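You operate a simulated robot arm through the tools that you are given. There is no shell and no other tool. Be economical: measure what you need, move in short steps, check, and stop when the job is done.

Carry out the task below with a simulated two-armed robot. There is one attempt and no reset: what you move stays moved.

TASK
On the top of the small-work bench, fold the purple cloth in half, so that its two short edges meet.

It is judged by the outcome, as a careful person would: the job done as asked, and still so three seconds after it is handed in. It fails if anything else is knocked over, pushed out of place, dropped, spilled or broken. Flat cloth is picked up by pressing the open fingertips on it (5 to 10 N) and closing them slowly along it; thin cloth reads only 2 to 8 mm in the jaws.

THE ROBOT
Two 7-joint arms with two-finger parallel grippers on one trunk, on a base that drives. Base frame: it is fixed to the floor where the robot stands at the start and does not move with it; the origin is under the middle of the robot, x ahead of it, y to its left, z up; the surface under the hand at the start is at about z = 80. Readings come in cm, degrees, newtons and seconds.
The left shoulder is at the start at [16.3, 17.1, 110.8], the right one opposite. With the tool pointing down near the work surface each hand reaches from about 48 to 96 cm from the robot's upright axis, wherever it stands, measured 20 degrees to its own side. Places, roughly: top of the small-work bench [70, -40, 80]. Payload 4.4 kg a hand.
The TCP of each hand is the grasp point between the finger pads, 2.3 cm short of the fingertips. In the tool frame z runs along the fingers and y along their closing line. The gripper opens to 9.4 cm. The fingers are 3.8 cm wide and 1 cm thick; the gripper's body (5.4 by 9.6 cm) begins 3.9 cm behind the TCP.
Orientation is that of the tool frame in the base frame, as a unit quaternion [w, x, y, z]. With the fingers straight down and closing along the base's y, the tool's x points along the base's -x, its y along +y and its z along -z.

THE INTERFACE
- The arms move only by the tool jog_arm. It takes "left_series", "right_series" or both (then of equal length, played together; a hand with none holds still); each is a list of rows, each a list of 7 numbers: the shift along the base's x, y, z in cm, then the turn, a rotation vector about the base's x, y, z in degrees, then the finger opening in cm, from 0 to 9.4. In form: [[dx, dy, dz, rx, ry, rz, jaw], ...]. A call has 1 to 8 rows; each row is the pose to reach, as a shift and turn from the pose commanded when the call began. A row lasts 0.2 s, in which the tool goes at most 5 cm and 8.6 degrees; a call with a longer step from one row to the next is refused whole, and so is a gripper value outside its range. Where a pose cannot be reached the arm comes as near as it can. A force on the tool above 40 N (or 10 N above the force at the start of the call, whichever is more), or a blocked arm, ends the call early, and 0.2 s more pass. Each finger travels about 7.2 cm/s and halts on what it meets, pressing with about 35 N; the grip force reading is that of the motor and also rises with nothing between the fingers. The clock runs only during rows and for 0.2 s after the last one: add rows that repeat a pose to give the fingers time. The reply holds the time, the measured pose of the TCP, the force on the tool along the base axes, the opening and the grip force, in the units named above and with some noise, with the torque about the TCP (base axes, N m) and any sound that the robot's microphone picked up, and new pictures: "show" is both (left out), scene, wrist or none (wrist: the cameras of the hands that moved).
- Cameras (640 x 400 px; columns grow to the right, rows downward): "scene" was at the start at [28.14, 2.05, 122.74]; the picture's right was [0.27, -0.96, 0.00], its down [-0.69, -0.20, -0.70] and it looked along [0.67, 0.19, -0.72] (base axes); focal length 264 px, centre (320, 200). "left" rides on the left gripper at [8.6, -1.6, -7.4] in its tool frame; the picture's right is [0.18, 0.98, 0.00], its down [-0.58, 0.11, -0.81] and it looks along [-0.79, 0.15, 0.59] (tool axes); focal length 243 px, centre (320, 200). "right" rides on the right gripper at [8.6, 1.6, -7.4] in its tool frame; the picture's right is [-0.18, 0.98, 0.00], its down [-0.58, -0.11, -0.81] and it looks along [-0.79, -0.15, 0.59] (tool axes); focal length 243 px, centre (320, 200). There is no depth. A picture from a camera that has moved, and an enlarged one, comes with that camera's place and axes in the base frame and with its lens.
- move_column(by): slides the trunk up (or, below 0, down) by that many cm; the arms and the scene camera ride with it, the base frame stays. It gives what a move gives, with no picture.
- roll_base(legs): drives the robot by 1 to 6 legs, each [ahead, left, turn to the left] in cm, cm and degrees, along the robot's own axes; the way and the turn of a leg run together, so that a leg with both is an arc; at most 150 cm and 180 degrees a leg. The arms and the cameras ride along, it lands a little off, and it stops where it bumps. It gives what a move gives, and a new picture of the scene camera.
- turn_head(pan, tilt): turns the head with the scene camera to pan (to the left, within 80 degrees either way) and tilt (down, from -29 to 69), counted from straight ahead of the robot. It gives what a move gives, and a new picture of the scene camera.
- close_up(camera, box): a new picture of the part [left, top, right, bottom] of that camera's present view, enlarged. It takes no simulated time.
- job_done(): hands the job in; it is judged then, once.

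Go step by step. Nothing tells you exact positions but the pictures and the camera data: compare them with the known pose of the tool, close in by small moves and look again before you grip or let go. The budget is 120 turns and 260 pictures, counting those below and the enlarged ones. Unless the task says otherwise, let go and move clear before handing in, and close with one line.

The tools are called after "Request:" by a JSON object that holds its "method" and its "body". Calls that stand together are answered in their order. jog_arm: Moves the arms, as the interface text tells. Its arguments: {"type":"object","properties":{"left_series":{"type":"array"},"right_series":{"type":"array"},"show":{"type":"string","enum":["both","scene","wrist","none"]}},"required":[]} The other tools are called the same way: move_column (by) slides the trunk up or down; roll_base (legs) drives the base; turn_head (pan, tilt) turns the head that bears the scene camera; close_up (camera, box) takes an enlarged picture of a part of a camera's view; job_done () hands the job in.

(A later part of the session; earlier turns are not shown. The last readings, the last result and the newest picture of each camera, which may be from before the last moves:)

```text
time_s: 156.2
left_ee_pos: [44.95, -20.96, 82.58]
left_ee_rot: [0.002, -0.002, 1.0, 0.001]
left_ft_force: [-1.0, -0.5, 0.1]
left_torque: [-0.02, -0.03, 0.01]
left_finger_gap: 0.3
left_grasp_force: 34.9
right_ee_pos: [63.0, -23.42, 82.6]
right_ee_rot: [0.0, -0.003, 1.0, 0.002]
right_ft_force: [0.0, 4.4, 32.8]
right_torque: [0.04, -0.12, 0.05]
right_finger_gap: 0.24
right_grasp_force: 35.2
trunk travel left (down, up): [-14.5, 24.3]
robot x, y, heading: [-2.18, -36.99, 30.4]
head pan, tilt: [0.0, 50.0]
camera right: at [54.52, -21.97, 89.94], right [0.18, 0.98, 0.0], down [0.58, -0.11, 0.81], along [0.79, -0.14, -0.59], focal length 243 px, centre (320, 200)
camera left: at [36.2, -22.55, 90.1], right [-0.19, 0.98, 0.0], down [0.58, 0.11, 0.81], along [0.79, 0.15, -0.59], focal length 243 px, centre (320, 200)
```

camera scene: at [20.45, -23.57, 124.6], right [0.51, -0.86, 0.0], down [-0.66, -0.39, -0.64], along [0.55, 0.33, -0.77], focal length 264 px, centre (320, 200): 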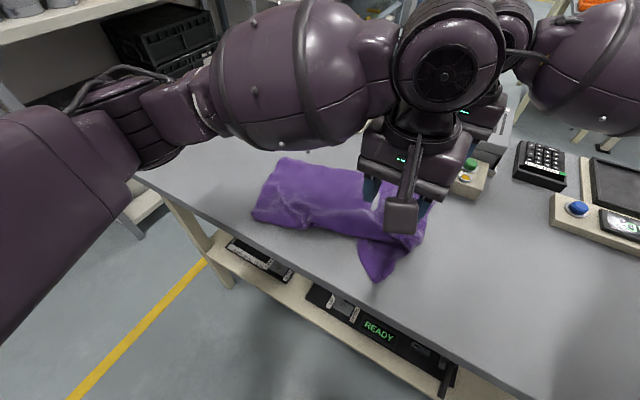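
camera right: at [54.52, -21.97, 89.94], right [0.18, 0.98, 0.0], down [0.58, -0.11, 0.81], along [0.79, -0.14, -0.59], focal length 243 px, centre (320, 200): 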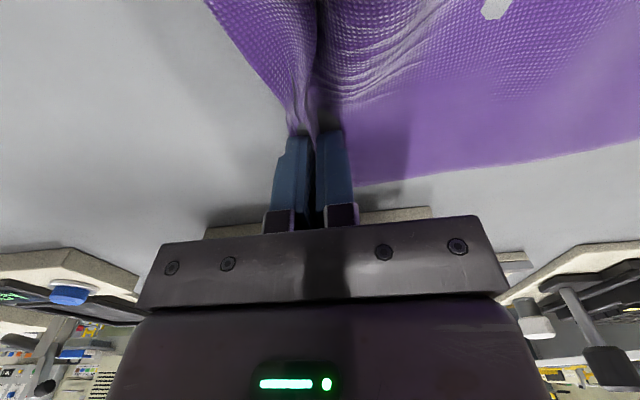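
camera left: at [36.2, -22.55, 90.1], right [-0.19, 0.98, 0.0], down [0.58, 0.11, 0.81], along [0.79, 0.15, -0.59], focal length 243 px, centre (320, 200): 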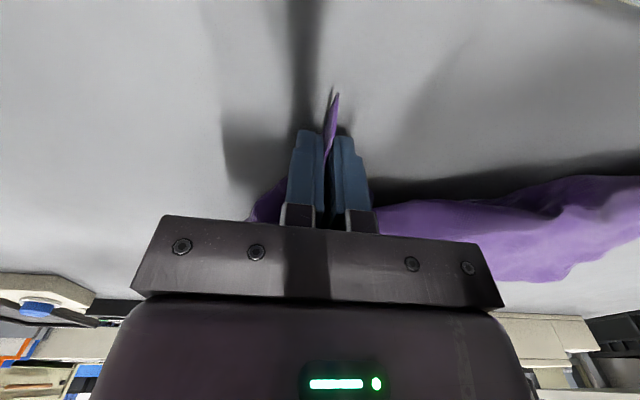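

Both true corners are held. Lifting, moving slightly toward +y, and spreading the hands along x so the sheet hangs full width.

Request:
{"method": "jog_arm", "body": {"left_series": [[0, 0, 3, 0, 0, 0, 0], [0, 0, 6, 0, 0, 0, 0], [0, 0, 9, 0, 0, 0, 0], [0, 0, 12, 0, 0, 0, 0], [0, 0, 15, 0, 0, 0, 0], [0, 0.6, 17, 0, 0, 0, 0], [0, 1.2, 17, 0, 0, 0, 0]], "right_series": [[0, 0, 3, 0, 0, 0, 0], [0, 0.5, 6, 0, 0, 0, 0], [1, 1, 9, 0, 0, 0, 0], [2, 1.5, 12, 0, 0, 0, 0], [3, 2, 15, 0, 0, 0, 0], [4, 2.8, 17, 0, 0, 0, 0], [5, 3.6, 17, 0, 0, 0, 0]], "show": "none"}}

Request:
{"method": "move_column", "body": {"by": 23}}

Request:
{"method": "roll_base", "body": {"legs": [[7.5, 13, 0]]}}

```text
time_s: 157.8
left_ee_pos: [44.9, -19.78, 99.37]
left_ee_rot: [-0.001, -0.002, 1.0, 0.0]
left_ft_force: [5.6, -0.7, -0.2]
left_torque: [-0.01, -0.21, 0.0]
left_finger_gap: 0.28
left_grasp_force: 35.2
right_ee_pos: [67.96, -19.89, 99.09]
right_ee_rot: [-0.002, -0.002, 1.0, 0.0]
right_ft_force: [-6.5, 0.5, 0.4]
right_torque: [-0.01, 0.15, -0.02]
right_finger_gap: 0.24
right_grasp_force: 35.4
trunk travel left (down, up): [-14.5, 24.3]
robot x, y, heading: [-2.04, -36.64, 30.3]
head pan, tilt: [0.0, 50.0]
```

```text
time_s: 160.2
left_ee_pos: [44.98, -19.86, 122.39]
left_ee_rot: [0.0, 0.0, 1.0, 0.001]
left_ft_force: [6.2, 1.2, -0.5]
left_torque: [-0.05, -0.21, 0.01]
left_finger_gap: 0.29
left_grasp_force: 34.9
right_ee_pos: [68.13, -19.92, 122.08]
right_ee_rot: [-0.001, -0.003, 1.0, 0.001]
right_ft_force: [-7.0, 0.5, -0.9]
right_torque: [0.0, 0.22, 0.01]
right_finger_gap: 0.26
right_grasp_force: 35.1
trunk travel left (down, up): [-37.5, 1.3]
robot x, y, heading: [-2.04, -36.04, 30.2]
head pan, tilt: [0.0, 50.0]
```

```text
time_s: 162.0
left_ee_pos: [44.81, -4.8, 122.43]
left_ee_rot: [0.0, -0.001, 1.0, 0.001]
left_ft_force: [5.9, -0.5, 0.3]
left_torque: [-0.03, -0.22, 0.02]
left_finger_gap: 0.24
left_grasp_force: 35.3
right_ee_pos: [67.98, -4.86, 122.22]
right_ee_rot: [-0.001, -0.003, 1.0, 0.0]
right_ft_force: [-6.9, 1.0, -0.4]
right_torque: [0.01, 0.22, -0.04]
right_finger_gap: 0.25
right_grasp_force: 35.6
trunk travel left (down, up): [-37.5, 1.3]
robot x, y, heading: [-2.03, -21.7, 30.2]
head pan, tilt: [0.0, 50.0]
camera scene: at [9.36, -14.86, 149.12], right [0.51, -0.86, 0.0], down [-0.66, -0.39, -0.64], along [0.55, 0.32, -0.77], focal length 264 px, centre (320, 200)
```

scene: 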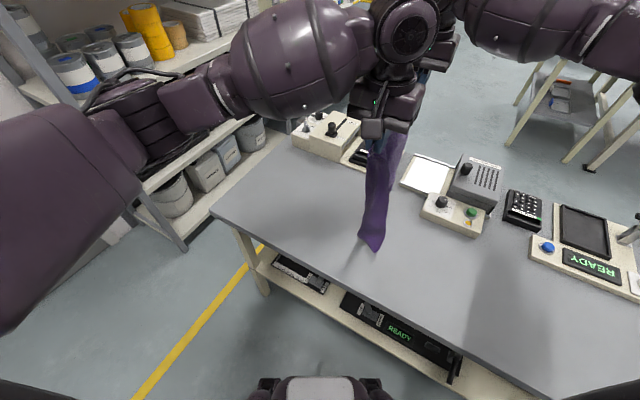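

It hangs as a taut, straight sheet. I'll carry it to the left part of the bench, then lay it down along a 45° path (equal lowering and travel), so it doesn't drag.

Request:
{"method": "jog_arm", "body": {"left_series": [[0, 3, 0, 0, 0, 0, 0], [0, 6, 0, 0, 0, 0, 0], [0, 9, 0, 0, 0, 0, 0], [0, 12, 0, 0, 0, 0, 0], [0, 15, 0, 0, 0, 0, 0], [0, 18, 0, 0, 0, 0, 0], [0, 20, 0, 0, 0, 0, 0], [0, 20, -1, 0, 0, 0, 0]], "right_series": [[0, 3, 0, 0, 0, 0, 0], [0, 6, 0, 0, 0, 0, 0], [0, 9, 0, 0, 0, 0, 0], [0, 12, 0, 0, 0, 0, 0], [0, 15, 0, 0, 0, 0, 0], [0, 18, 0, 0, 0, 0, 0], [0, 20, 0, 0, 0, 0, 0], [0, 20, -1, 0, 0, 0, 0]], "show": "none"}}

Request:
{"method": "roll_base", "body": {"legs": [[5, 8.7, 0]]}}

```text
time_s: 163.8
left_ee_pos: [44.73, 15.24, 121.52]
left_ee_rot: [-0.001, -0.001, 1.0, 0.0]
left_ft_force: [1.2, 0.8, -1.2]
left_torque: [-0.02, -0.02, 0.02]
left_finger_gap: 0.26
left_grasp_force: 35.0
right_ee_pos: [66.21, 13.23, 120.45]
right_ee_rot: [0.0, -0.003, 1.0, 0.0]
right_ft_force: [0.1, 0.2, -0.3]
right_torque: [-0.03, 0.01, 0.0]
right_finger_gap: 0.26
right_grasp_force: 35.2
right hand out of reach, approached as far as the arm can: row 6, 7, 8
trunk travel left (down, up): [-37.5, 1.3]
robot x, y, heading: [-2.41, -21.3, 30.7]
head pan, tilt: [0.0, 50.0]
```

```text
time_s: 165.2
left_ee_pos: [44.67, 24.96, 121.56]
left_ee_rot: [0.0, -0.001, 1.0, 0.0]
left_ft_force: [0.2, -0.3, 0.1]
left_torque: [-0.03, 0.02, 0.02]
left_finger_gap: 0.28
left_grasp_force: 35.1
right_ee_pos: [66.11, 23.14, 120.47]
right_ee_rot: [-0.002, -0.003, 1.0, 0.0]
right_ft_force: [0.0, 0.6, -0.2]
right_torque: [0.0, 0.03, 0.03]
right_finger_gap: 0.26
right_grasp_force: 35.3
trunk travel left (down, up): [-37.5, 1.3]
robot x, y, heading: [-2.11, -11.92, 30.2]
head pan, tilt: [0.0, 50.0]
camera scene: at [9.26, -4.93, 149.12], right [0.51, -0.86, 0.0], down [-0.66, -0.39, -0.64], along [0.55, 0.32, -0.77], focal length 264 px, centre (320, 200)
```

scene: 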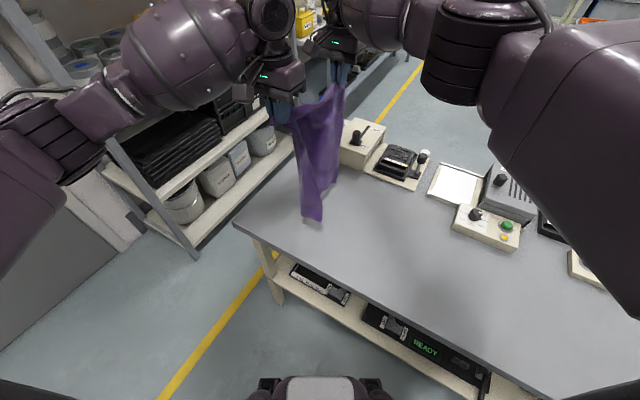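

Bottom edge hovers over y≈21. Laying down along the 45° path.

Request:
{"method": "jog_arm", "body": {"left_series": [[0, -3.4, -3.4, 0, 0, 0, 0], [0, -6.8, -6.6, 0, 0, 0, 0], [0, -10, -9.8, 0, 0, 0, 0], [0, -13.2, -13, 0, 0, 0, 0], [0, -16.4, -16, 0, 0, 0, 0], [0, -19.6, -19, 0, 0, 0, 0], [0, -22.6, -22, 0, 0, 0, 0], [0, -25.6, -25, 0, 0, 0, 0]], "right_series": [[0.3, -2.6, -2.8, 0, 0, 0, 0], [0.6, -5.4, -5.6, 0, 0, 0, 0], [0.9, -8.4, -8.8, 0, 0, 0, 0], [1.2, -11.5, -12, 0, 0, 0, 0], [1.5, -14.6, -15, 0, 0, 0, 0], [1.8, -17.8, -18, 0, 0, 0, 0], [2, -20.8, -21, 0, 0, 0, 0], [2, -23.8, -24, 0, 0, 0, 0]], "show": "scene"}}

```text
time_s: 167.0
left_ee_pos: [44.86, -0.77, 96.4]
left_ee_rot: [0.0, -0.001, 1.0, 0.001]
left_ft_force: [10.0, -0.2, 0.6]
left_torque: [-0.03, -0.26, -0.01]
left_finger_gap: 0.27
left_grasp_force: 35.5
right_ee_pos: [68.19, -0.92, 96.44]
right_ee_rot: [-0.002, -0.002, 1.0, 0.001]
right_ft_force: [-10.3, -0.2, 0.5]
right_torque: [0.03, 0.25, -0.01]
right_finger_gap: 0.24
right_grasp_force: 35.3
trunk travel left (down, up): [-37.5, 1.3]
robot x, y, heading: [-2.4, -11.49, 30.5]
head pan, tilt: [0.0, 50.0]
camera scene: at [9.3, -5.2, 149.13], right [0.51, -0.86, 0.0], down [-0.66, -0.39, -0.64], along [0.55, 0.33, -0.77], focal length 264 px, centre (320, 200)
```

scene: 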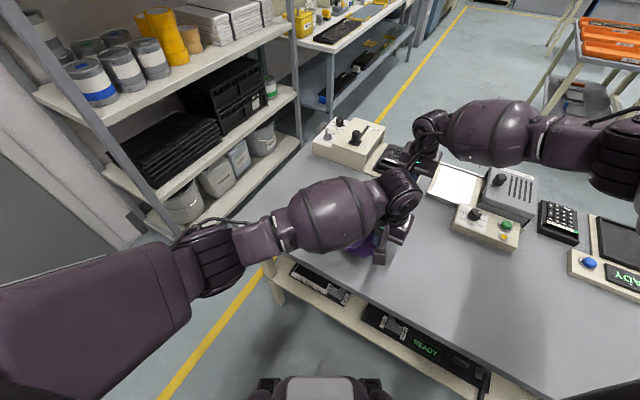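

Continuing with small trunk and base steps, stopping at y≈−11 to stay clear of the console.

Request:
{"method": "move_column", "body": {"by": -6}}

Request:
{"method": "roll_base", "body": {"legs": [[-2.75, -4.8, 0]]}}

Request:
{"method": "move_column", "body": {"by": -6.5}}

Request:
{"method": "roll_base", "body": {"legs": [[-2.5, -4.3, 0]]}}

```text
time_s: 168.0
left_ee_pos: [44.45, 2.17, 89.56]
left_ee_rot: [-0.005, -0.014, 1.0, 0.018]
left_ft_force: [15.4, -2.0, 0.3]
left_torque: [-0.08, -0.45, -0.01]
left_finger_gap: 0.26
left_grasp_force: 35.1
right_ee_pos: [68.03, -0.61, 90.55]
right_ee_rot: [-0.002, -0.002, 1.0, 0.0]
right_ft_force: [-14.9, 2.8, -0.4]
right_torque: [0.06, 0.4, -0.05]
right_finger_gap: 0.27
right_grasp_force: 34.5
trunk travel left (down, up): [-31.5, 7.3]
robot x, y, heading: [-2.56, -11.42, 30.5]
head pan, tilt: [0.0, 50.0]
```

```text
time_s: 169.1
left_ee_pos: [44.61, -3.78, 89.53]
left_ee_rot: [-0.007, -0.013, 1.0, 0.018]
left_ft_force: [16.7, -2.9, 1.3]
left_torque: [-0.1, -0.5, -0.03]
left_finger_gap: 0.25
left_grasp_force: 35.1
right_ee_pos: [68.18, -6.13, 90.41]
right_ee_rot: [-0.002, -0.003, 1.0, 0.001]
right_ft_force: [-16.3, 2.4, -0.8]
right_torque: [0.09, 0.4, -0.03]
right_finger_gap: 0.25
right_grasp_force: 35.0
trunk travel left (down, up): [-31.5, 7.3]
robot x, y, heading: [-2.26, -17.1, 30.0]
head pan, tilt: [0.0, 50.0]
camera scene: at [9.69, -10.37, 143.09], right [0.51, -0.86, 0.0], down [-0.66, -0.39, -0.64], along [0.55, 0.33, -0.77], focal length 264 px, centre (320, 200)
```

scene: 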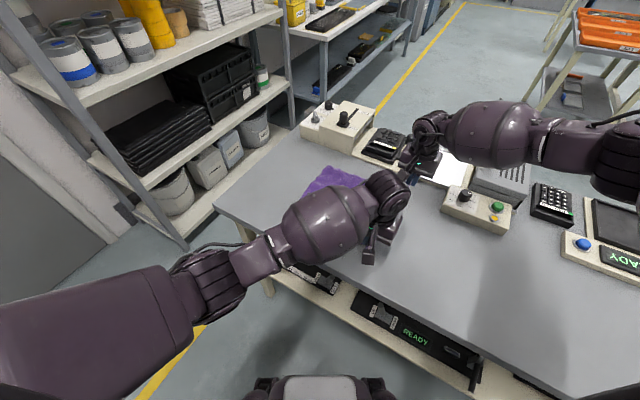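

```text
time_s: 169.9
left_ee_pos: [43.64, -1.82, 82.64]
left_ee_rot: [-0.012, -0.016, 0.999, 0.033]
left_ft_force: [20.9, -6.1, 21.6]
left_torque: [-0.17, -0.75, -0.05]
left_finger_gap: 0.27
left_grasp_force: 35.0
right_ee_pos: [67.36, -6.05, 84.3]
right_ee_rot: [-0.011, -0.007, 1.0, -0.001]
right_ft_force: [-17.8, 4.3, -1.0]
right_torque: [0.1, 0.4, -0.07]
right_finger_gap: 0.28
right_grasp_force: 35.4
trunk travel left (down, up): [-26.1, 12.7]
robot x, y, heading: [-2.07, -16.96, 30.4]
head pan, tilt: [0.0, 50.0]
stopped: the force on the tool passed its limit at 75 N (the readings are from after the stop); the commanded pose is now the measured one
```

```text
time_s: 171.0
left_ee_pos: [43.64, -6.7, 82.63]
left_ee_rot: [-0.014, -0.016, 0.999, 0.033]
left_ft_force: [24.7, -9.9, 26.6]
left_torque: [-0.26, -0.88, -0.14]
left_finger_gap: 0.22
left_grasp_force: 34.9
right_ee_pos: [67.7, -11.14, 84.24]
right_ee_rot: [-0.009, -0.005, 1.0, -0.002]
right_ft_force: [-25.8, 5.8, -2.6]
right_torque: [0.16, 0.62, -0.16]
right_finger_gap: 0.27
right_grasp_force: 35.2
trunk travel left (down, up): [-26.1, 12.7]
robot x, y, heading: [-2.24, -22.14, 30.3]
head pan, tilt: [0.0, 50.0]
camera scene: at [11.5, -14.28, 137.46], right [0.51, -0.86, 0.0], down [-0.66, -0.39, -0.64], along [0.56, 0.33, -0.77], focal length 264 px, centre (320, 200)
```

scene: 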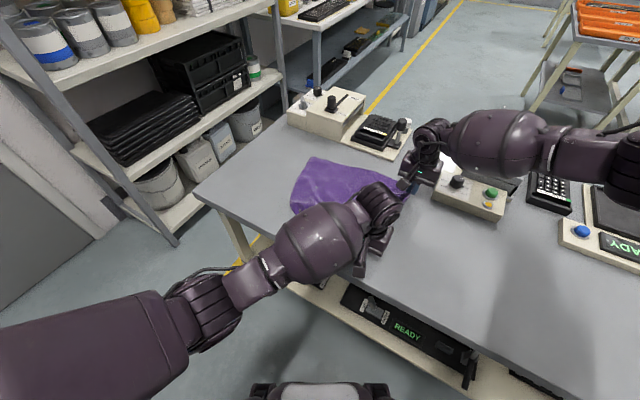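

The cloth is laid out well. I'll ease the tension, release both corners, lift, and view.

Request:
{"method": "jog_arm", "body": {"left_series": [[0.4, 0, 0.3, 0, 0, 0, 0], [0.4, 0, 0.3, 0, 0, 0, 0.8], [0.4, 0, 0.3, 0, 0, 0, 2], [0.4, 0, 0.6, 0, 0, 0, 3], [0.4, 0, 3, 0, 0, 0, 3], [0.4, 0, 7, 0, 0, 0, 3], [0.4, 1, 11, 0, 0, 0, 3], [0, 3, 14, 0, 0, 0, 3]], "right_series": [[-0.6, 0, -1, 0, 0, 0, 0], [-0.6, 0, -1.4, 0, 0, 0, 0.8], [-0.6, 0, -1.4, 0, 0, 0, 2], [-0.6, 0, -1, 0, 0, 0, 3], [-0.6, 0, 3, 0, 0, 0, 3], [-0.6, 0, 7, 0, 0, 0, 3], [-0.6, 0, 11, 0, 0, 0, 3], [0, 2, 14, 0, 0, 0, 3]], "show": "none"}}

Request:
{"method": "jog_arm", "body": {"left_series": [[-1, 3.5, 0, 0, 0, 0, 4], [-2, 7, 0, 0, 0, 0, 4], [-3, 10.5, 0, 0, 0, 0, 4], [-4, 14, 0, 0, 0, 0, 4], [-5, 17.5, 0, 0, 0, 0, 4], [-6, 21, 0, 0, 0, 0, 4], [-7.5, 24.5, 0, 0, 0, 0, 4], [-9, 28, 0, 0, 0, 0, 4]], "show": "scene"}}

Request:
{"method": "close_up", "body": {"camera": "scene", "box": [260, 130, 480, 295]}}

```text
time_s: 172.8
left_ee_pos: [43.67, -3.46, 96.56]
left_ee_rot: [-0.014, -0.017, 0.999, 0.031]
left_ft_force: [-0.2, -0.1, -0.4]
left_torque: [-0.03, -0.04, 0.01]
left_finger_gap: 3.01
left_grasp_force: 0.1
right_ee_pos: [67.69, -9.04, 98.24]
right_ee_rot: [-0.009, -0.006, 1.0, -0.004]
right_ft_force: [0.1, 0.4, -0.5]
right_torque: [0.0, 0.0, -0.01]
right_finger_gap: 3.02
right_grasp_force: 0.2
trunk travel left (down, up): [-26.1, 12.7]
robot x, y, heading: [-2.5, -21.97, 30.5]
head pan, tilt: [0.0, 50.0]
```

```text
time_s: 174.6
left_ee_pos: [34.78, 24.5, 96.58]
left_ee_rot: [-0.014, -0.016, 0.999, 0.033]
left_ft_force: [-0.2, 0.5, 0.1]
left_torque: [0.0, 0.02, 0.0]
left_finger_gap: 4.01
left_grasp_force: 0.1
right_ee_pos: [67.71, -9.04, 98.17]
right_ee_rot: [-0.01, -0.005, 1.0, -0.003]
right_ft_force: [-0.2, 0.8, -0.5]
right_torque: [0.0, 0.0, -0.02]
right_finger_gap: 3.02
right_grasp_force: 0.1
trunk travel left (down, up): [-26.1, 12.7]
robot x, y, heading: [-2.26, -22.3, 30.5]
head pan, tilt: [0.0, 50.0]
camera scene: at [11.6, -14.1, 137.45], right [0.51, -0.86, 0.0], down [-0.66, -0.39, -0.64], along [0.55, 0.32, -0.77], focal length 264 px, centre (320, 200)
```

scene: 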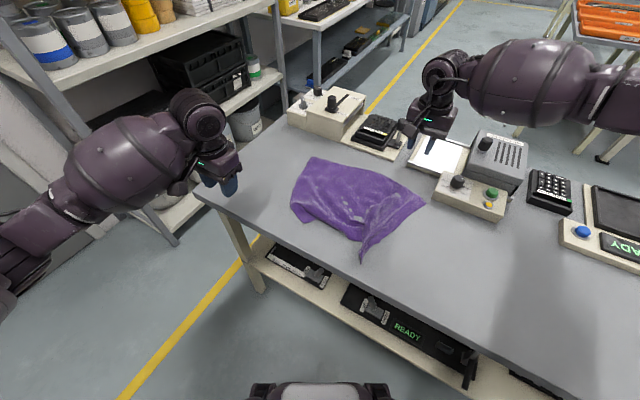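

```text
2.42 times, centred on (370, 212) of scene
camera zoom: at [11.6, -14.1, 137.45], right [0.51, -0.86, 0.0], down [-0.66, -0.39, -0.64], along [0.55, 0.32, -0.77], focal length 640 px, centre (199, 170)
```

zoom: 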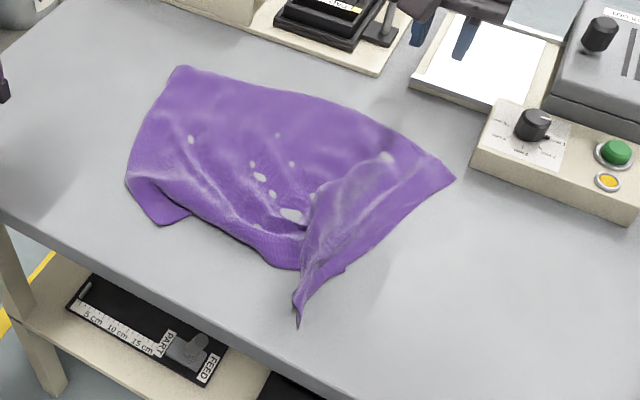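

Nearly flat; only the near side is slack, because the near-right corner wasn't pulled far enough. I'll anchor the far part with the right hand and pull that corner (tip at 40.7, −8.3) toward −y with the left.

Request:
{"method": "roll_base", "body": {"legs": [[-8.0, -11.5, 0]]}}

Request:
{"method": "jog_arm", "body": {"left_series": [[1.5, -2.5, 0, -1, -0.5, 0, 5], [3, -5, 0, -2, -1, 0, 5], [4.5, -7.5, 0, -3, -1.5, 0, 5], [6, -10, 0, -3.8, -1.7, 0, 5], [7.5, -12.5, 0, -3.8, -1.7, 0, 5], [9, -15, -1, -3.8, -1.7, 0, 5], [10, -17, -3, -3.8, -1.7, 0, 5], [10.2, -18.3, -6, -3.8, -1.7, 0, 5]], "right_series": [[-1, 3, 0, 0, 0, 0, 2], [-2, 6, 0, 0, 0, 0, 1], [-3, 9, 0, 0, 0, 0, 0], [-4, 12, 0, 0, 0, 0, 0], [-4.5, 15, 0, 0, 0, 0, 0], [-4.5, 18, 0, 0, 0, 0, 0], [-4.5, 20, -3, 0, 0, 0, 0], [-4.5, 22, -6, 0, 0, 0, 0]], "show": "wrist"}}

```text
time_s: 176.2
left_ee_pos: [33.71, 10.5, 96.61]
left_ee_rot: [-0.014, -0.017, 0.999, 0.033]
left_ft_force: [0.3, -0.4, 0.6]
left_torque: [0.02, -0.03, -0.02]
left_finger_gap: 3.99
left_grasp_force: 0.0
right_ee_pos: [66.65, -22.84, 98.15]
right_ee_rot: [-0.009, -0.004, 1.0, -0.002]
right_ft_force: [0.2, -0.8, 0.0]
right_torque: [0.02, -0.01, -0.02]
right_finger_gap: 2.98
right_grasp_force: 0.0
trunk travel left (down, up): [-26.1, 12.7]
robot x, y, heading: [-3.47, -36.3, 30.4]
head pan, tilt: [0.0, 50.0]
camera scene: at [10.6, -27.96, 137.45], right [0.51, -0.86, 0.0], down [-0.66, -0.39, -0.64], along [0.55, 0.33, -0.77], focal length 264 px, centre (320, 200)
```

scene: 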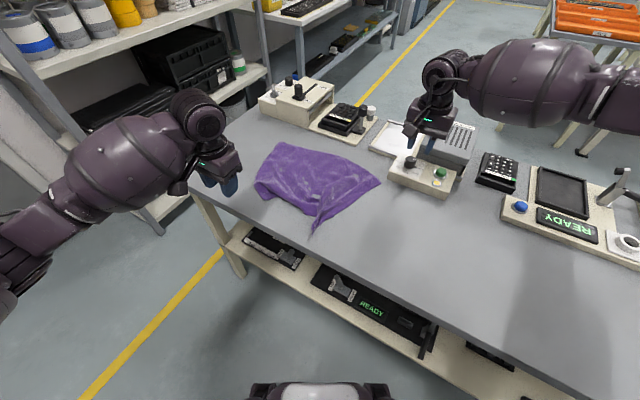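

```text
time_s: 178.0
left_ee_pos: [43.84, -7.66, 90.55]
left_ee_rot: [0.0, -0.018, 1.0, -0.001]
left_ft_force: [0.1, 0.0, 0.3]
left_torque: [-0.05, -0.03, 0.03]
left_finger_gap: 5.0
left_grasp_force: 0.1
right_ee_pos: [62.15, -0.64, 92.17]
right_ee_rot: [-0.009, -0.005, 1.0, -0.002]
right_ft_force: [0.4, 0.3, 0.6]
right_torque: [-0.02, 0.03, 0.02]
right_finger_gap: 0.0
right_grasp_force: 34.3
trunk travel left (down, up): [-26.1, 12.7]
robot x, y, heading: [-3.33, -35.35, 30.6]
head pan, tilt: [0.0, 50.0]
camera right: at [53.86, 0.82, 99.76], right [0.17, 0.98, -0.01], down [0.6, -0.1, 0.8], along [0.78, -0.14, -0.61], focal length 243 px, centre (320, 200)
camera left: at [35.34, -9.32, 98.01], right [-0.22, 0.98, 0.0], down [0.58, 0.13, 0.81], along [0.79, 0.17, -0.59], focal length 243 px, centre (320, 200)
```

right: 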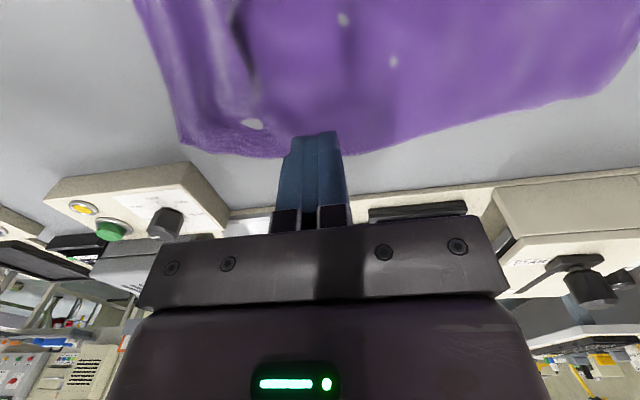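
left: 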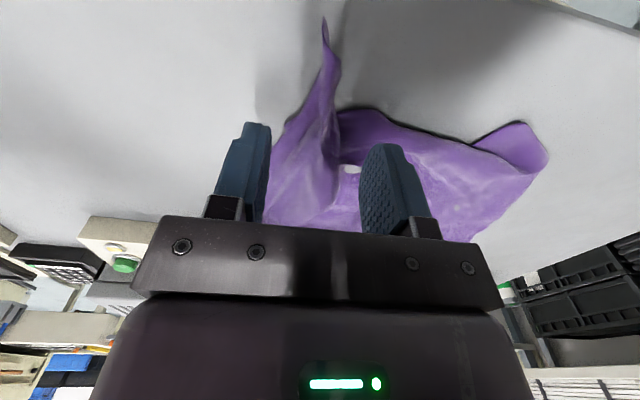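

Request:
{"method": "jog_arm", "body": {"left_series": [[0, 0.4, -2.5, 0, 0, 0, 5], [0, 0.4, -5, 0, 0, 0, 5], [0, 0.4, -7.2, 0, 0, 0, 5], [0, 0.4, -8, 0, 0, 0, 5], [0, 0.4, -8.2, 0, 0, 0, 5], [0, 0.4, -8.2, 0, 0, 0, 4], [0, 0.4, -8.2, 0, 0, 0, 3], [0, 0.4, -8.2, 0, 0, 0, 2]], "right_series": [[0, 0, -2.5, 0, 0, 0, 0], [0, 0, -5, 0, 0, 0, 0], [0, 0, -7.5, 0, 0, 0, 0], [0, 0, -9, 0, 0, 0, 0], [0, 0, -9.5, 0, 0, 0, 0], [0, 0, -9.7, 0, 0, 0, 0], [0, 0, -9.8, 0, 0, 0, 0], [0, 0, -9.8, 0, 0, 0, 0]], "show": "none"}}

Request:
{"method": "jog_arm", "body": {"left_series": [[0, 0, 0, 0, 0, 0, 1], [0, 0, 0, 0, 0, 0, 0], [0, 0, 0, 0, 0, 0, 0]], "show": "wrist"}}

```text
time_s: 179.8
left_ee_pos: [43.88, -7.3, 82.3]
left_ee_rot: [0.0, -0.016, 1.0, -0.003]
left_ft_force: [0.3, -2.0, 3.7]
left_torque: [-0.04, 0.02, 0.04]
left_finger_gap: 1.82
left_grasp_force: 0.1
right_ee_pos: [61.14, -1.95, 83.16]
right_ee_rot: [-0.01, -0.004, 1.0, -0.002]
right_ft_force: [0.2, -0.2, -0.4]
right_torque: [0.03, 0.01, 0.02]
right_finger_gap: 0.0
right_grasp_force: 34.9
right hand out of reach, approached as far as the arm can: row 3, 4, 5, 6, 7, 8
trunk travel left (down, up): [-26.1, 12.7]
robot x, y, heading: [-3.19, -35.48, 30.4]
head pan, tilt: [0.0, 50.0]
```

```text
time_s: 180.6
left_ee_pos: [44.01, -7.21, 82.31]
left_ee_rot: [0.0, -0.017, 1.0, 0.0]
left_ft_force: [0.6, 3.7, 4.5]
left_torque: [0.08, 0.09, -0.06]
left_finger_gap: 0.29
left_grasp_force: 35.1
right_ee_pos: [61.25, -1.89, 83.1]
right_ee_rot: [-0.009, -0.005, 1.0, -0.002]
right_ft_force: [0.0, -0.2, 0.4]
right_torque: [-0.04, 0.02, -0.01]
right_finger_gap: 0.0
right_grasp_force: 34.7
trunk travel left (down, up): [-26.1, 12.7]
robot x, y, heading: [-3.22, -35.89, 30.3]
head pan, tilt: [0.0, 50.0]
camera left: at [35.36, -8.98, 89.83], right [-0.22, 0.98, 0.0], down [0.58, 0.13, 0.81], along [0.79, 0.17, -0.59], focal length 243 px, centre (320, 200)
```

left: 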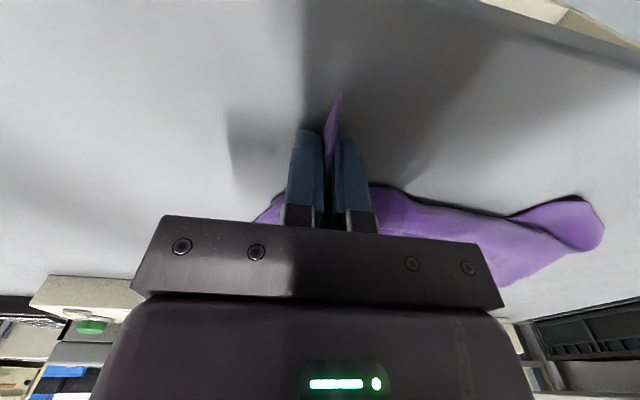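

The corner is held. Bringing the right hand in to press as an anchor, then dragging the corner toward −y.

Request:
{"method": "jog_arm", "body": {"right_series": [[-1, -1, 0, 0, 0, 0, 0], [-2, -2, -0.3, 0, 0, 0, 0], [-2, -2, -0.8, 0, 0, 0, 0], [-2, -2, -1, 0, 0, 0, 0], [-2, -2, -1, 0, 0, 0, 0], [-2, -2, -1, 0, 0, 0, 0], [-2, -2, -1, 0, 0, 0, 0], [-2, -2, -1, 0, 0, 0, 0]], "left_series": [[0, 0, 0.5, 0, 0, 0, 0], [0, 0, 1, 0, 0, 0, 0], [0, 0, 1, 0, 0, 0, 0], [-0.5, -2, 1, 0, 0, 0, 0], [-1, -4.5, 1, 0, 0, 0, 0], [-1.5, -7, 1, 0, 0, 0, 0], [-2, -9.5, 1, 0, 0, 0, 0], [-2, -12, 0.6, 0, 0, 0, 0]], "show": "scene"}}

```text
time_s: 182.4
left_ee_pos: [41.83, -18.96, 83.03]
left_ee_rot: [0.002, -0.019, 1.0, 0.002]
left_ft_force: [17.9, 17.2, -4.1]
left_torque: [0.08, -0.03, 0.63]
left_finger_gap: 0.4
left_grasp_force: 34.9
right_ee_pos: [59.0, -4.07, 82.32]
right_ee_rot: [-0.01, -0.005, 1.0, -0.004]
right_ft_force: [-13.9, -16.6, 33.7]
right_torque: [-0.43, -0.17, -0.18]
right_finger_gap: 0.04
right_grasp_force: 34.7
trunk travel left (down, up): [-26.1, 12.7]
robot x, y, heading: [-3.36, -35.71, 30.5]
head pan, tilt: [0.0, 50.0]
camera scene: at [10.38, -28.02, 137.52], right [0.51, -0.86, 0.0], down [-0.66, -0.39, -0.64], along [0.56, 0.33, -0.76], focal length 264 px, centre (320, 200)
```

scene: 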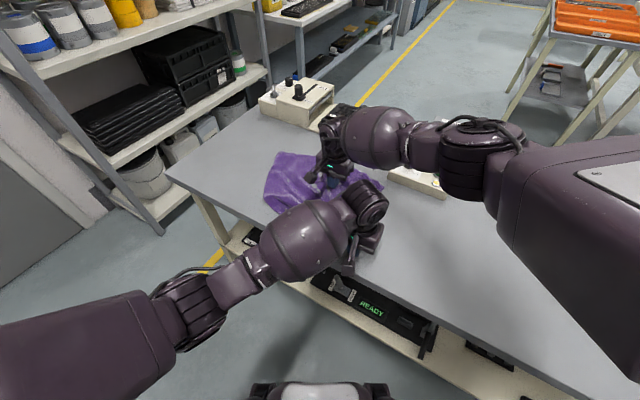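

The line is taut to the anchor. Releasing the anchor, pulling a touch more, then letting go and viewing.

Request:
{"method": "jog_arm", "body": {"right_series": [[0, 0, 3, 0, 0, 0, 0], [0, 0, 7, 0, 0, 0, 0], [1, -1, 11, 0, 0, 0, 0], [2, -2, 14, 0, 0, 0, 0], [3, -3, 14, 0, 0, 0, 0], [4, -4, 14, 0, 0, 0, 2], [4, -5, 14, 0, 0, 0, 4], [4, -6, 14, 0, 0, 0, 4.5]], "left_series": [[0, 0, 0, 0, 0, 0, 0], [0, -1, 0, 0, 0, 0, 0], [0, -2, 0, 0, 0, 0, 0], [0, -2, -0.7, 0, 0, 0, 0], [0, -2, -0.7, 0, 0, 0, 1.5], [0, -2, -0.4, 0, 0, 0, 3], [0, -2, 4, 0, 0, 0, 4], [0, 0, 8, 0, 0, 0, 4]], "show": "none"}}

Request:
{"method": "jog_arm", "body": {"left_series": [[-1, 4, 3, 0, 0, 0, 4], [-2, 8, 5, 0, 0, 0, 4], [-3, 12, 5, 0, 0, 0, 4], [-4, 16, 5, 0, 0, 0, 4], [-5, 20, 5, 0, 0, 0, 4], [-6, 24, 5, 0, 0, 0, 4], [-7, 28, 5, 0, 0, 0, 4], [-7, 32, 5, 0, 0, 0, 4]], "show": "none"}}

Request:
{"method": "close_up", "body": {"camera": "scene", "box": [200, 110, 440, 290]}}

```text
time_s: 184.2
left_ee_pos: [41.98, -19.27, 90.95]
left_ee_rot: [0.001, -0.016, 1.0, -0.002]
left_ft_force: [-0.6, 0.3, 0.0]
left_torque: [-0.02, 0.0, -0.03]
left_finger_gap: 4.02
left_grasp_force: 0.1
right_ee_pos: [63.07, -10.1, 96.31]
right_ee_rot: [-0.01, -0.004, 1.0, -0.002]
right_ft_force: [-0.4, -0.3, -0.4]
right_torque: [0.02, -0.01, 0.01]
right_finger_gap: 4.5
right_grasp_force: 0.1
trunk travel left (down, up): [-26.1, 12.7]
robot x, y, heading: [-3.07, -35.87, 30.4]
head pan, tilt: [0.0, 50.0]
```

```text
refused: row 1 steps farther than a row can; nothing moved
```

```text
2.22 times, centred on (320, 200) of scene
camera zoom: at [10.61, -27.91, 137.44], right [0.51, -0.86, 0.0], down [-0.66, -0.39, -0.64], along [0.55, 0.33, -0.77], focal length 586 px, centre (320, 200)
```

zoom: 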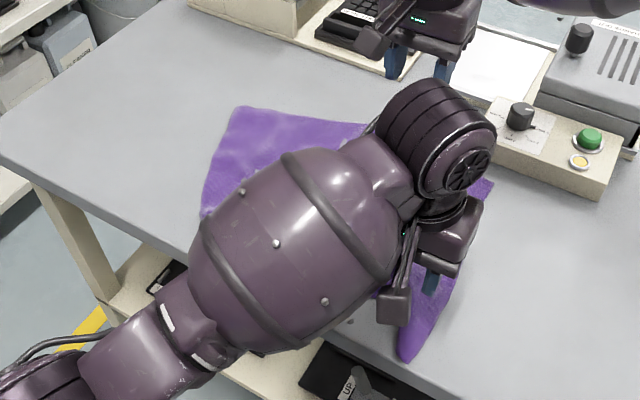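

Request:
{"method": "jog_arm", "body": {"left_series": [[-1, 3.5, 3, 0, 0, 0, 4], [-2, 7, 5, 0, 0, 0, 4], [-3, 11, 5, 0, 0, 0, 4], [-4, 15, 5, 0, 0, 0, 4], [-5, 19, 5, 0, 0, 0, 4], [-6, 23, 5, 0, 0, 0, 4], [-7, 27, 5, 0, 0, 0, 4], [-7, 31, 5, 0, 0, 0, 4]], "show": "none"}}

Request:
{"method": "close_up", "body": {"camera": "scene", "box": [200, 110, 440, 290]}}

```text
time_s: 186.0
left_ee_pos: [34.93, 11.79, 95.85]
left_ee_rot: [0.0, -0.016, 1.0, -0.001]
left_ft_force: [-0.9, 0.9, -0.2]
left_torque: [-0.03, 0.02, 0.0]
left_finger_gap: 3.99
left_grasp_force: 0.0
right_ee_pos: [63.1, -9.98, 96.12]
right_ee_rot: [-0.01, -0.004, 1.0, -0.002]
right_ft_force: [-0.1, 0.5, 1.2]
right_torque: [-0.02, -0.02, 0.02]
right_finger_gap: 4.52
right_grasp_force: 0.0
trunk travel left (down, up): [-26.1, 12.7]
robot x, y, heading: [-3.18, -35.88, 30.3]
head pan, tilt: [0.0, 50.0]
```

```text
2.22 times, centred on (320, 200) of scene
camera zoom: at [10.6, -27.85, 137.44], right [0.51, -0.86, 0.0], down [-0.66, -0.39, -0.64], along [0.55, 0.32, -0.77], focal length 586 px, centre (320, 200)
```

zoom: 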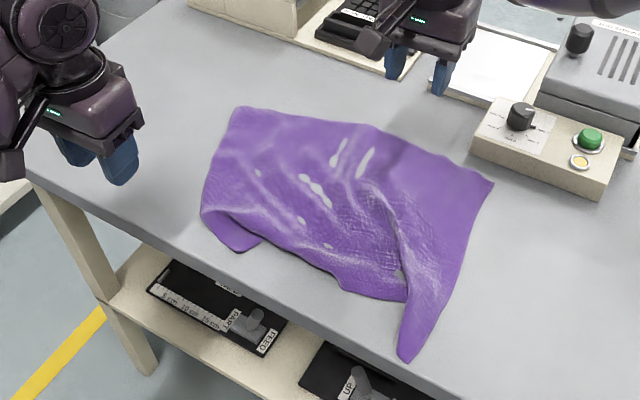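

Good progress: the right short edge is now straight (y≈−22). The near-left corner lies at (39.6, 0.6) and should be near y≈15, so the left hand will grip it and pull it toward +y.

Request:
{"method": "jog_arm", "body": {"left_series": [[1.5, -2, 0, 0, 0, 0, 6], [3, -4, 0, 0, 0, 0, 6], [4.5, -6, -1, 0, 0, 0, 6], [6, -8, -3, 0, 0, 0, 6], [7.3, -9.8, -5, 0, 0, 0, 6], [7.3, -9.8, -8, 0, 0, 0, 6], [7.3, -9.8, -10, 0, 0, 0, 6], [7.3, -9.8, -11.5, 0, 0, 0, 6]], "show": "wrist"}}

```text
time_s: 187.8
left_ee_pos: [42.28, 1.89, 84.32]
left_ee_rot: [0.0, -0.017, 1.0, -0.001]
left_ft_force: [0.4, -0.5, -0.2]
left_torque: [0.01, 0.0, 0.01]
left_finger_gap: 5.99
left_grasp_force: 0.1
right_ee_pos: [62.93, -10.07, 96.13]
right_ee_rot: [-0.01, -0.004, 1.0, -0.002]
right_ft_force: [0.3, 0.1, -0.6]
right_torque: [-0.01, 0.0, 0.0]
right_finger_gap: 4.51
right_grasp_force: 0.0
trunk travel left (down, up): [-26.1, 12.7]
robot x, y, heading: [-3.61, -35.81, 30.6]
head pan, tilt: [0.0, 50.0]
camera left: at [33.73, 0.14, 91.88], right [-0.22, 0.98, 0.0], down [0.58, 0.13, 0.81], along [0.79, 0.17, -0.59], focal length 243 px, centre (320, 200)
```

left: 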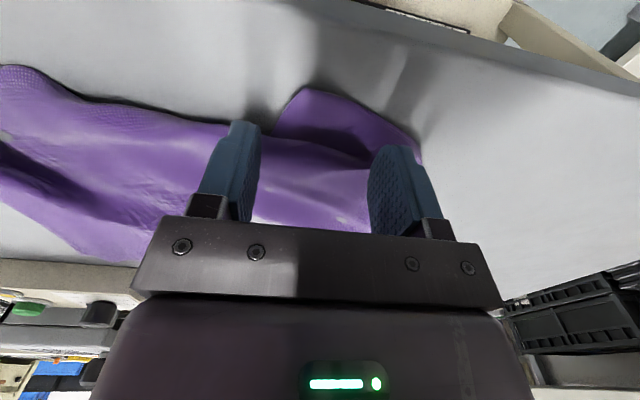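

Request:
{"method": "jog_arm", "body": {"left_series": [[-1.1, -0.1, -0.5, 0, 0, 0, 6], [-1.1, -0.1, -1.3, 0, 0, 0, 6], [-1.1, -0.1, -1.8, 0, 0, 0, 6], [-1.1, -0.1, -2.1, 0, 0, 0, 6], [-1.1, -0.1, -2.1, 0, 0, 0, 5], [-1.1, -0.1, -2.1, 0, 0, 0, 4], [-1.1, -0.1, -2.1, 0, 0, 0, 3], [-1.1, -0.1, -2.1, 0, 0, 0, 2]], "show": "none"}}

Request:
{"method": "jog_arm", "body": {"left_series": [[0, 0, 0, 0, 0, 0, 1], [0, 0, 0, 0, 0, 0, 0], [0, 0, 0, 0, 0, 0, 0]], "show": "wrist"}}

```text
time_s: 189.6
left_ee_pos: [41.2, 1.75, 82.54]
left_ee_rot: [0.001, -0.016, 1.0, -0.001]
left_ft_force: [1.5, -1.2, 21.8]
left_torque: [-0.03, -0.41, -0.02]
left_finger_gap: 2.07
left_grasp_force: 0.8
right_ee_pos: [62.95, -10.07, 96.33]
right_ee_rot: [-0.009, -0.005, 1.0, -0.002]
right_ft_force: [-0.2, -0.1, 0.6]
right_torque: [0.02, -0.01, 0.02]
right_finger_gap: 4.5
right_grasp_force: 0.0
trunk travel left (down, up): [-26.1, 12.7]
robot x, y, heading: [-3.16, -35.94, 30.4]
head pan, tilt: [0.0, 50.0]
```

```text
time_s: 190.4
left_ee_pos: [41.04, 1.73, 82.49]
left_ee_rot: [0.002, -0.017, 1.0, 0.0]
left_ft_force: [-0.3, -2.3, 28.8]
left_torque: [0.07, -0.47, -0.05]
left_finger_gap: 0.21
left_grasp_force: 34.8
right_ee_pos: [62.85, -10.14, 96.32]
right_ee_rot: [-0.008, -0.005, 1.0, -0.002]
right_ft_force: [1.1, -0.1, -0.6]
right_torque: [-0.02, 0.02, 0.0]
right_finger_gap: 4.52
right_grasp_force: 0.0
trunk travel left (down, up): [-26.1, 12.7]
robot x, y, heading: [-3.0, -35.76, 30.2]
head pan, tilt: [0.0, 50.0]
camera left: at [32.51, -0.05, 90.02], right [-0.22, 0.98, 0.0], down [0.57, 0.13, 0.81], along [0.79, 0.17, -0.59], focal length 243 px, centre (320, 200)
```

left: 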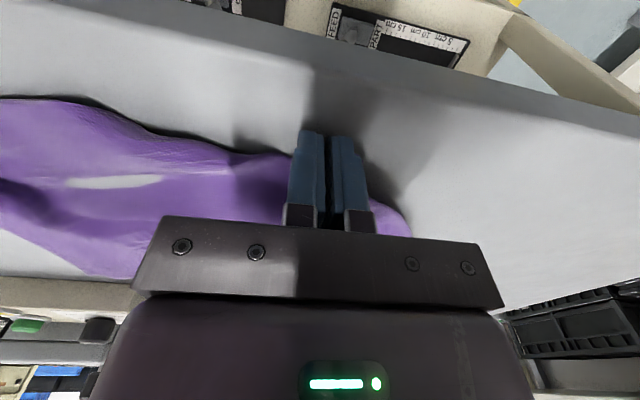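

Corner held (2.1 mm). Pressing the right hand down as an anchor and pulling this corner out toward +y.

Request:
{"method": "jog_arm", "body": {"right_series": [[-1, 0, -4, 0, 0, 0, 2], [-2, 0, -8, 0, 0, 0, 0], [-3, 0, -11.5, 0, 0, 0, 0], [-3, 0, -13.3, 0, 0, 0, 0], [-3, 0, -13.9, 0, 0, 0, 0], [-3, 0, -14, 0, 0, 0, 0], [-3, 0, -14, 0, 0, 0, 0], [-3, 0, -14, 0, 0, 0, 0]], "left_series": [[0, 0, 1, 0, 0, 0, 0], [-0.7, 0, 2, 0, 0, 0, 0], [-1, 1, 2, 0, 0, 0, 0], [-1, 3.5, 2, 0, 0, 0, 0], [-0.5, 6, 2, 0, 0, 0, 0], [0, 8.5, 2, 0, 0, 0, 0], [0.5, 11, 1.5, 0, 0, 0, 0], [0.5, 13, 1, 0, 0, 0, 0]], "show": "scene"}}

```text
time_s: 192.2
left_ee_pos: [41.68, 14.78, 83.43]
left_ee_rot: [0.002, -0.017, 1.0, 0.0]
left_ft_force: [2.6, -3.3, -0.4]
left_torque: [-0.08, -0.07, -0.11]
left_finger_gap: 0.16
left_grasp_force: 35.2
right_ee_pos: [60.13, -9.84, 82.4]
right_ee_rot: [-0.008, -0.005, 1.0, 0.0]
right_ft_force: [1.5, 5.1, 20.4]
right_torque: [0.12, -0.39, 0.03]
right_finger_gap: 0.04
right_grasp_force: 35.2
trunk travel left (down, up): [-26.1, 12.7]
robot x, y, heading: [-3.19, -35.28, 30.5]
head pan, tilt: [0.0, 50.0]
camera scene: at [10.46, -27.96, 137.49], right [0.51, -0.86, 0.0], down [-0.66, -0.39, -0.64], along [0.56, 0.33, -0.77], focal length 264 px, centre (320, 200)
```

scene: 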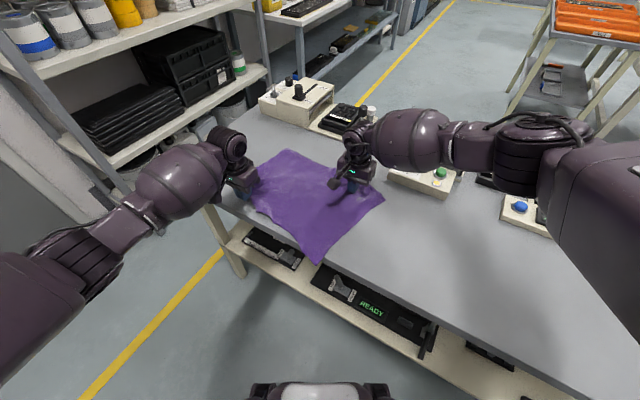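

Excellent, the cloth is spread out almost completely. Releasing both and taking a close look.

Request:
{"method": "jog_arm", "body": {"right_series": [[0, 0, 3, 0, 0, 0, 0], [0, 0, 7, 0, 0, 0, 0], [1, 0, 11, 0, 0, 0, 0], [3, 0, 14, 0, 0, 0, 0], [6, 0, 16, 0, 0, 0, 2], [9, 0, 16, 0, 0, 0, 4], [12, 0, 16, 0, 0, 0, 5], [12, 0, 16, 0, 0, 0, 5]], "left_series": [[-0.3, 1, 0, 0, 0, 0, 0], [-0.3, 1.5, -0.5, 0, 0, 0, 0], [-0.3, 1.5, -0.8, 0, 0, 0, 1.5], [-0.3, 1.5, -0.6, 0, 0, 0, 3], [-0.3, 1.5, 3, 0, 0, 0, 5], [-1, 2, 7, 0, 0, 0, 5], [-4, 4, 10, 0, 0, 0, 5], [-7, 6, 12, 0, 0, 0, 5]], "show": "none"}}

Request:
{"method": "close_up", "body": {"camera": "scene", "box": [210, 120, 420, 280]}}

```text
time_s: 194.0
left_ee_pos: [34.66, 20.87, 95.45]
left_ee_rot: [0.001, -0.017, 1.0, -0.001]
left_ft_force: [-0.3, -0.3, -0.3]
left_torque: [-0.01, 0.01, 0.0]
left_finger_gap: 5.02
left_grasp_force: 0.0
right_ee_pos: [72.08, -10.09, 98.28]
right_ee_rot: [-0.01, -0.005, 1.0, -0.002]
right_ft_force: [-0.7, -0.3, 0.3]
right_torque: [0.01, -0.03, -0.01]
right_finger_gap: 4.99
right_grasp_force: 0.1
trunk travel left (down, up): [-26.1, 12.7]
robot x, y, heading: [-3.19, -35.78, 30.3]
head pan, tilt: [0.0, 50.0]
```

```text
2.50 times, centred on (315, 200) of scene
camera zoom: at [10.53, -27.92, 137.46], right [0.51, -0.86, 0.0], down [-0.66, -0.39, -0.64], along [0.56, 0.33, -0.77], focal length 660 px, centre (332, 200)
```

zoom: 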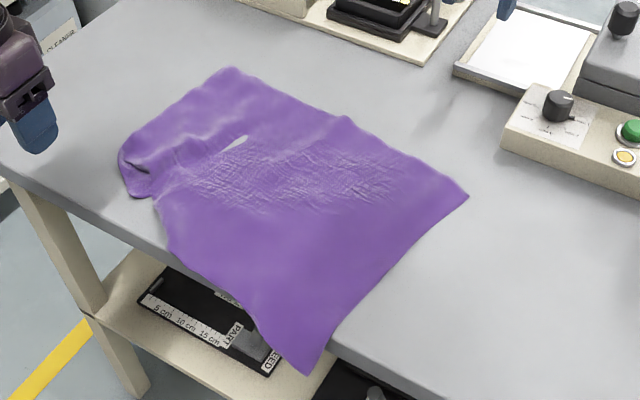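

Clearly spread now: the midline runs from about (64.8, 2.1) on the far side to (38.8, 5.5) on the near side. The near-right corner overhangs the bench front a little, which the lift will fix. I'll reposition the base and trunk and bring the hands over those midpoints.

Request:
{"method": "jog_arm", "body": {"left_series": [[0, 0, 3, 0, 0, 0, 4.5], [0, 0, 6, 0, 0, 0, 4.5], [0, 0, 9, 0, 0, 0, 4.5], [0, 0, 12, 0, 0, 0, 4.5]], "right_series": [[0, 0, 3, 0, -0.5, -2, 4.5], [0, 0, 6, 0, -1.1, -4, 4.5], [0, 0, 9, 0, -1.1, -6, 4.5], [0, 0, 12, 0, -1.1, -7, 4.5]], "show": "none"}}

Request:
{"method": "move_column", "body": {"by": -11.5}}

Request:
{"method": "roll_base", "body": {"legs": [[10, 17.3, 0]]}}

Request:
{"method": "jog_arm", "body": {"left_series": [[0.8, -4.4, 0, 0, 0, -1, 4.5], [1.6, -8.8, 0, 0, 0, -2, 4.5], [2.4, -13.2, 0, 0, 0, -3, 4.5], [3.2, -17.6, 0, 0, 0, -4, 4.5], [4, -22, 0, 0, 0, -5, 4.5], [4.8, -26.4, 0, 0, 0, -6, 4.5], [5.6, -30.8, 0, 0, 0, -7, 4.5], [6.5, -35.2, -1, 0, 0, -8, 4.5]], "right_series": [[-1.2, -1, 0, 0, 0, 0, 4.5], [-2.4, -2, 0, 0, 0, 0, 4.5], [-3.6, -3, 0, 0, 0, 0, 4.5], [-4.8, -4, 0, 0, 0, 0, 4.5], [-6, -5, 0, 0, 0, 0, 4.5], [-7.2, -6, 0, 0, 0, 0, 4.5], [-8.4, -7, 0, 0, 0, 0, 4.5], [-9.5, -7.7, -1, 0, 0, 0, 4.5]], "show": "wrist"}}

```text
time_s: 195.0
left_ee_pos: [34.65, 20.79, 107.49]
left_ee_rot: [0.0, -0.016, 1.0, -0.001]
left_ft_force: [0.0, 0.0, -0.5]
left_torque: [0.02, -0.02, 0.03]
left_finger_gap: 4.5
left_grasp_force: 0.0
right_ee_pos: [72.1, -9.98, 110.35]
right_ee_rot: [0.0, 0.057, 0.998, -0.001]
right_ft_force: [0.0, -0.7, -1.0]
right_torque: [0.01, -0.01, 0.0]
right_finger_gap: 4.51
right_grasp_force: 0.1
trunk travel left (down, up): [-26.1, 12.7]
robot x, y, heading: [-3.32, -35.84, 30.3]
head pan, tilt: [0.0, 50.0]
```

```text
time_s: 196.5
left_ee_pos: [34.5, 20.88, 96.06]
left_ee_rot: [0.002, -0.016, 1.0, 0.0]
left_ft_force: [0.7, 0.6, 0.2]
left_torque: [-0.04, 0.02, -0.01]
left_finger_gap: 4.52
left_grasp_force: 0.1
right_ee_pos: [71.93, -10.03, 99.08]
right_ee_rot: [0.002, 0.057, 0.998, 0.0]
right_ft_force: [-0.1, -1.1, 0.5]
right_torque: [-0.02, -0.01, -0.03]
right_finger_gap: 4.47
right_grasp_force: 0.1
trunk travel left (down, up): [-14.6, 24.2]
robot x, y, heading: [-3.23, -35.84, 30.6]
head pan, tilt: [0.0, 50.0]
```

```text
time_s: 198.6
left_ee_pos: [34.67, 40.48, 95.82]
left_ee_rot: [0.0, -0.016, 1.0, -0.001]
left_ft_force: [-0.2, 0.4, 1.1]
left_torque: [0.01, 0.02, -0.01]
left_finger_gap: 4.51
left_grasp_force: 0.1
right_ee_pos: [71.99, 9.64, 98.66]
right_ee_rot: [0.0, 0.059, 0.998, -0.001]
right_ft_force: [0.7, 0.4, 0.3]
right_torque: [-0.01, -0.04, 0.0]
right_finger_gap: 4.51
right_grasp_force: 0.0
trunk travel left (down, up): [-14.6, 24.2]
robot x, y, heading: [-3.15, -16.17, 30.2]
head pan, tilt: [0.0, 50.0]
camera scene: at [19.03, -3.14, 124.74], right [0.5, -0.86, 0.0], down [-0.66, -0.39, -0.64], along [0.56, 0.32, -0.77], focal length 264 px, centre (320, 200)
```

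scene: 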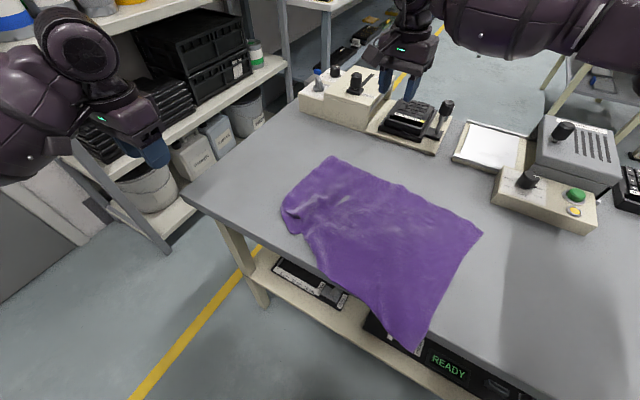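

```text
time_s: 200.4
left_ee_pos: [41.19, 5.22, 94.82]
left_ee_rot: [0.0, 0.054, 0.999, -0.001]
left_ft_force: [-0.8, -0.4, 0.2]
left_torque: [0.03, 0.0, 0.01]
left_finger_gap: 4.49
left_grasp_force: 0.0
right_ee_pos: [62.54, 2.01, 97.62]
right_ee_rot: [0.0, 0.058, 0.998, -0.002]
right_ft_force: [0.4, -0.1, 0.1]
right_torque: [-0.02, 0.01, -0.02]
right_finger_gap: 4.5
right_grasp_force: 0.1
trunk travel left (down, up): [-14.6, 24.2]
robot x, y, heading: [-3.2, -16.03, 30.3]
head pan, tilt: [0.0, 50.0]
camera right: at [54.43, 4.37, 105.12], right [0.3, 0.96, 0.0], down [0.57, -0.17, 0.81], along [0.77, -0.24, -0.59], focal length 243 px, centre (320, 200)
camera left: at [32.49, 4.59, 102.37], right [-0.08, 1.0, 0.0], down [0.59, 0.05, 0.81], along [0.8, 0.06, -0.59], focal length 243 px, centre (320, 200)
```

right: 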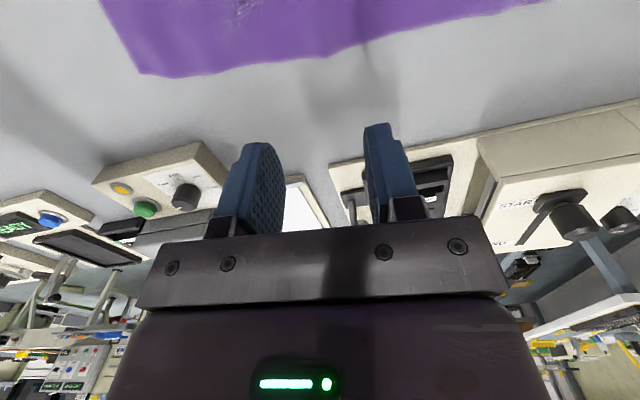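
left: 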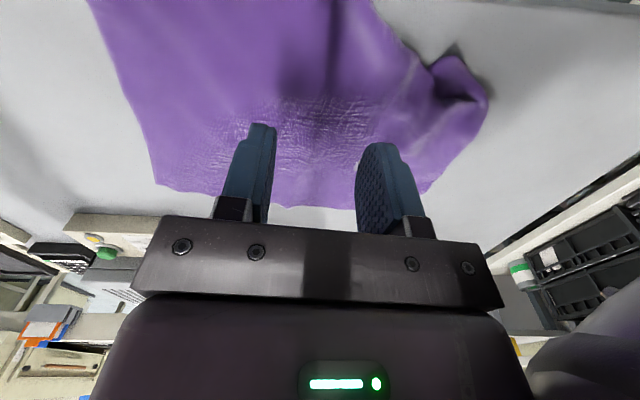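

Both hands are over the midpoints. Descending to press.

Request:
{"method": "jog_arm", "body": {"left_series": [[0, 0.3, -3, 0, 0, 0, 4.5], [0, 0.5, -6, 0, 0, 0, 4.5], [0, 0.5, -8.5, 0, 0, 0, 4.5], [0, 0.5, -10.5, 0, 0, 0, 4.5], [0, 0.5, -11.7, 0, 0, 0, 4.5], [0, 0.5, -12.2, 0, 0, 0, 4.5], [0, 0.5, -12.5, 0, 0, 0, 4.5]], "right_series": [[0, 0, -3.5, 0, 0, 0, 4.5], [0, 0, -7, 0, 0, 0, 4.5], [0, 0, -10.5, 0, 0, 0, 4.5], [0, 0, -13, 0, 0, 0, 4.5], [0, 0, -14.5, 0, 0, 0, 4.5], [0, 0, -15.1, 0, 0, 0, 4.5], [0, 0, -15.4, 0, 0, 0, 4.5]], "show": "none"}}

```text
time_s: 202.0
left_ee_pos: [41.08, 5.85, 82.52]
left_ee_rot: [0.002, 0.054, 0.999, -0.001]
left_ft_force: [0.3, 0.9, 8.8]
left_torque: [0.28, 0.11, -0.06]
left_finger_gap: 4.51
left_grasp_force: 0.2
right_ee_pos: [62.6, 1.92, 82.41]
right_ee_rot: [0.002, 0.057, 0.998, 0.0]
right_ft_force: [0.9, -0.7, 6.6]
right_torque: [-0.04, 0.01, -0.02]
right_finger_gap: 4.51
right_grasp_force: 0.0
trunk travel left (down, up): [-14.6, 24.2]
robot x, y, heading: [-3.31, -16.31, 30.1]
head pan, tilt: [0.0, 50.0]
```

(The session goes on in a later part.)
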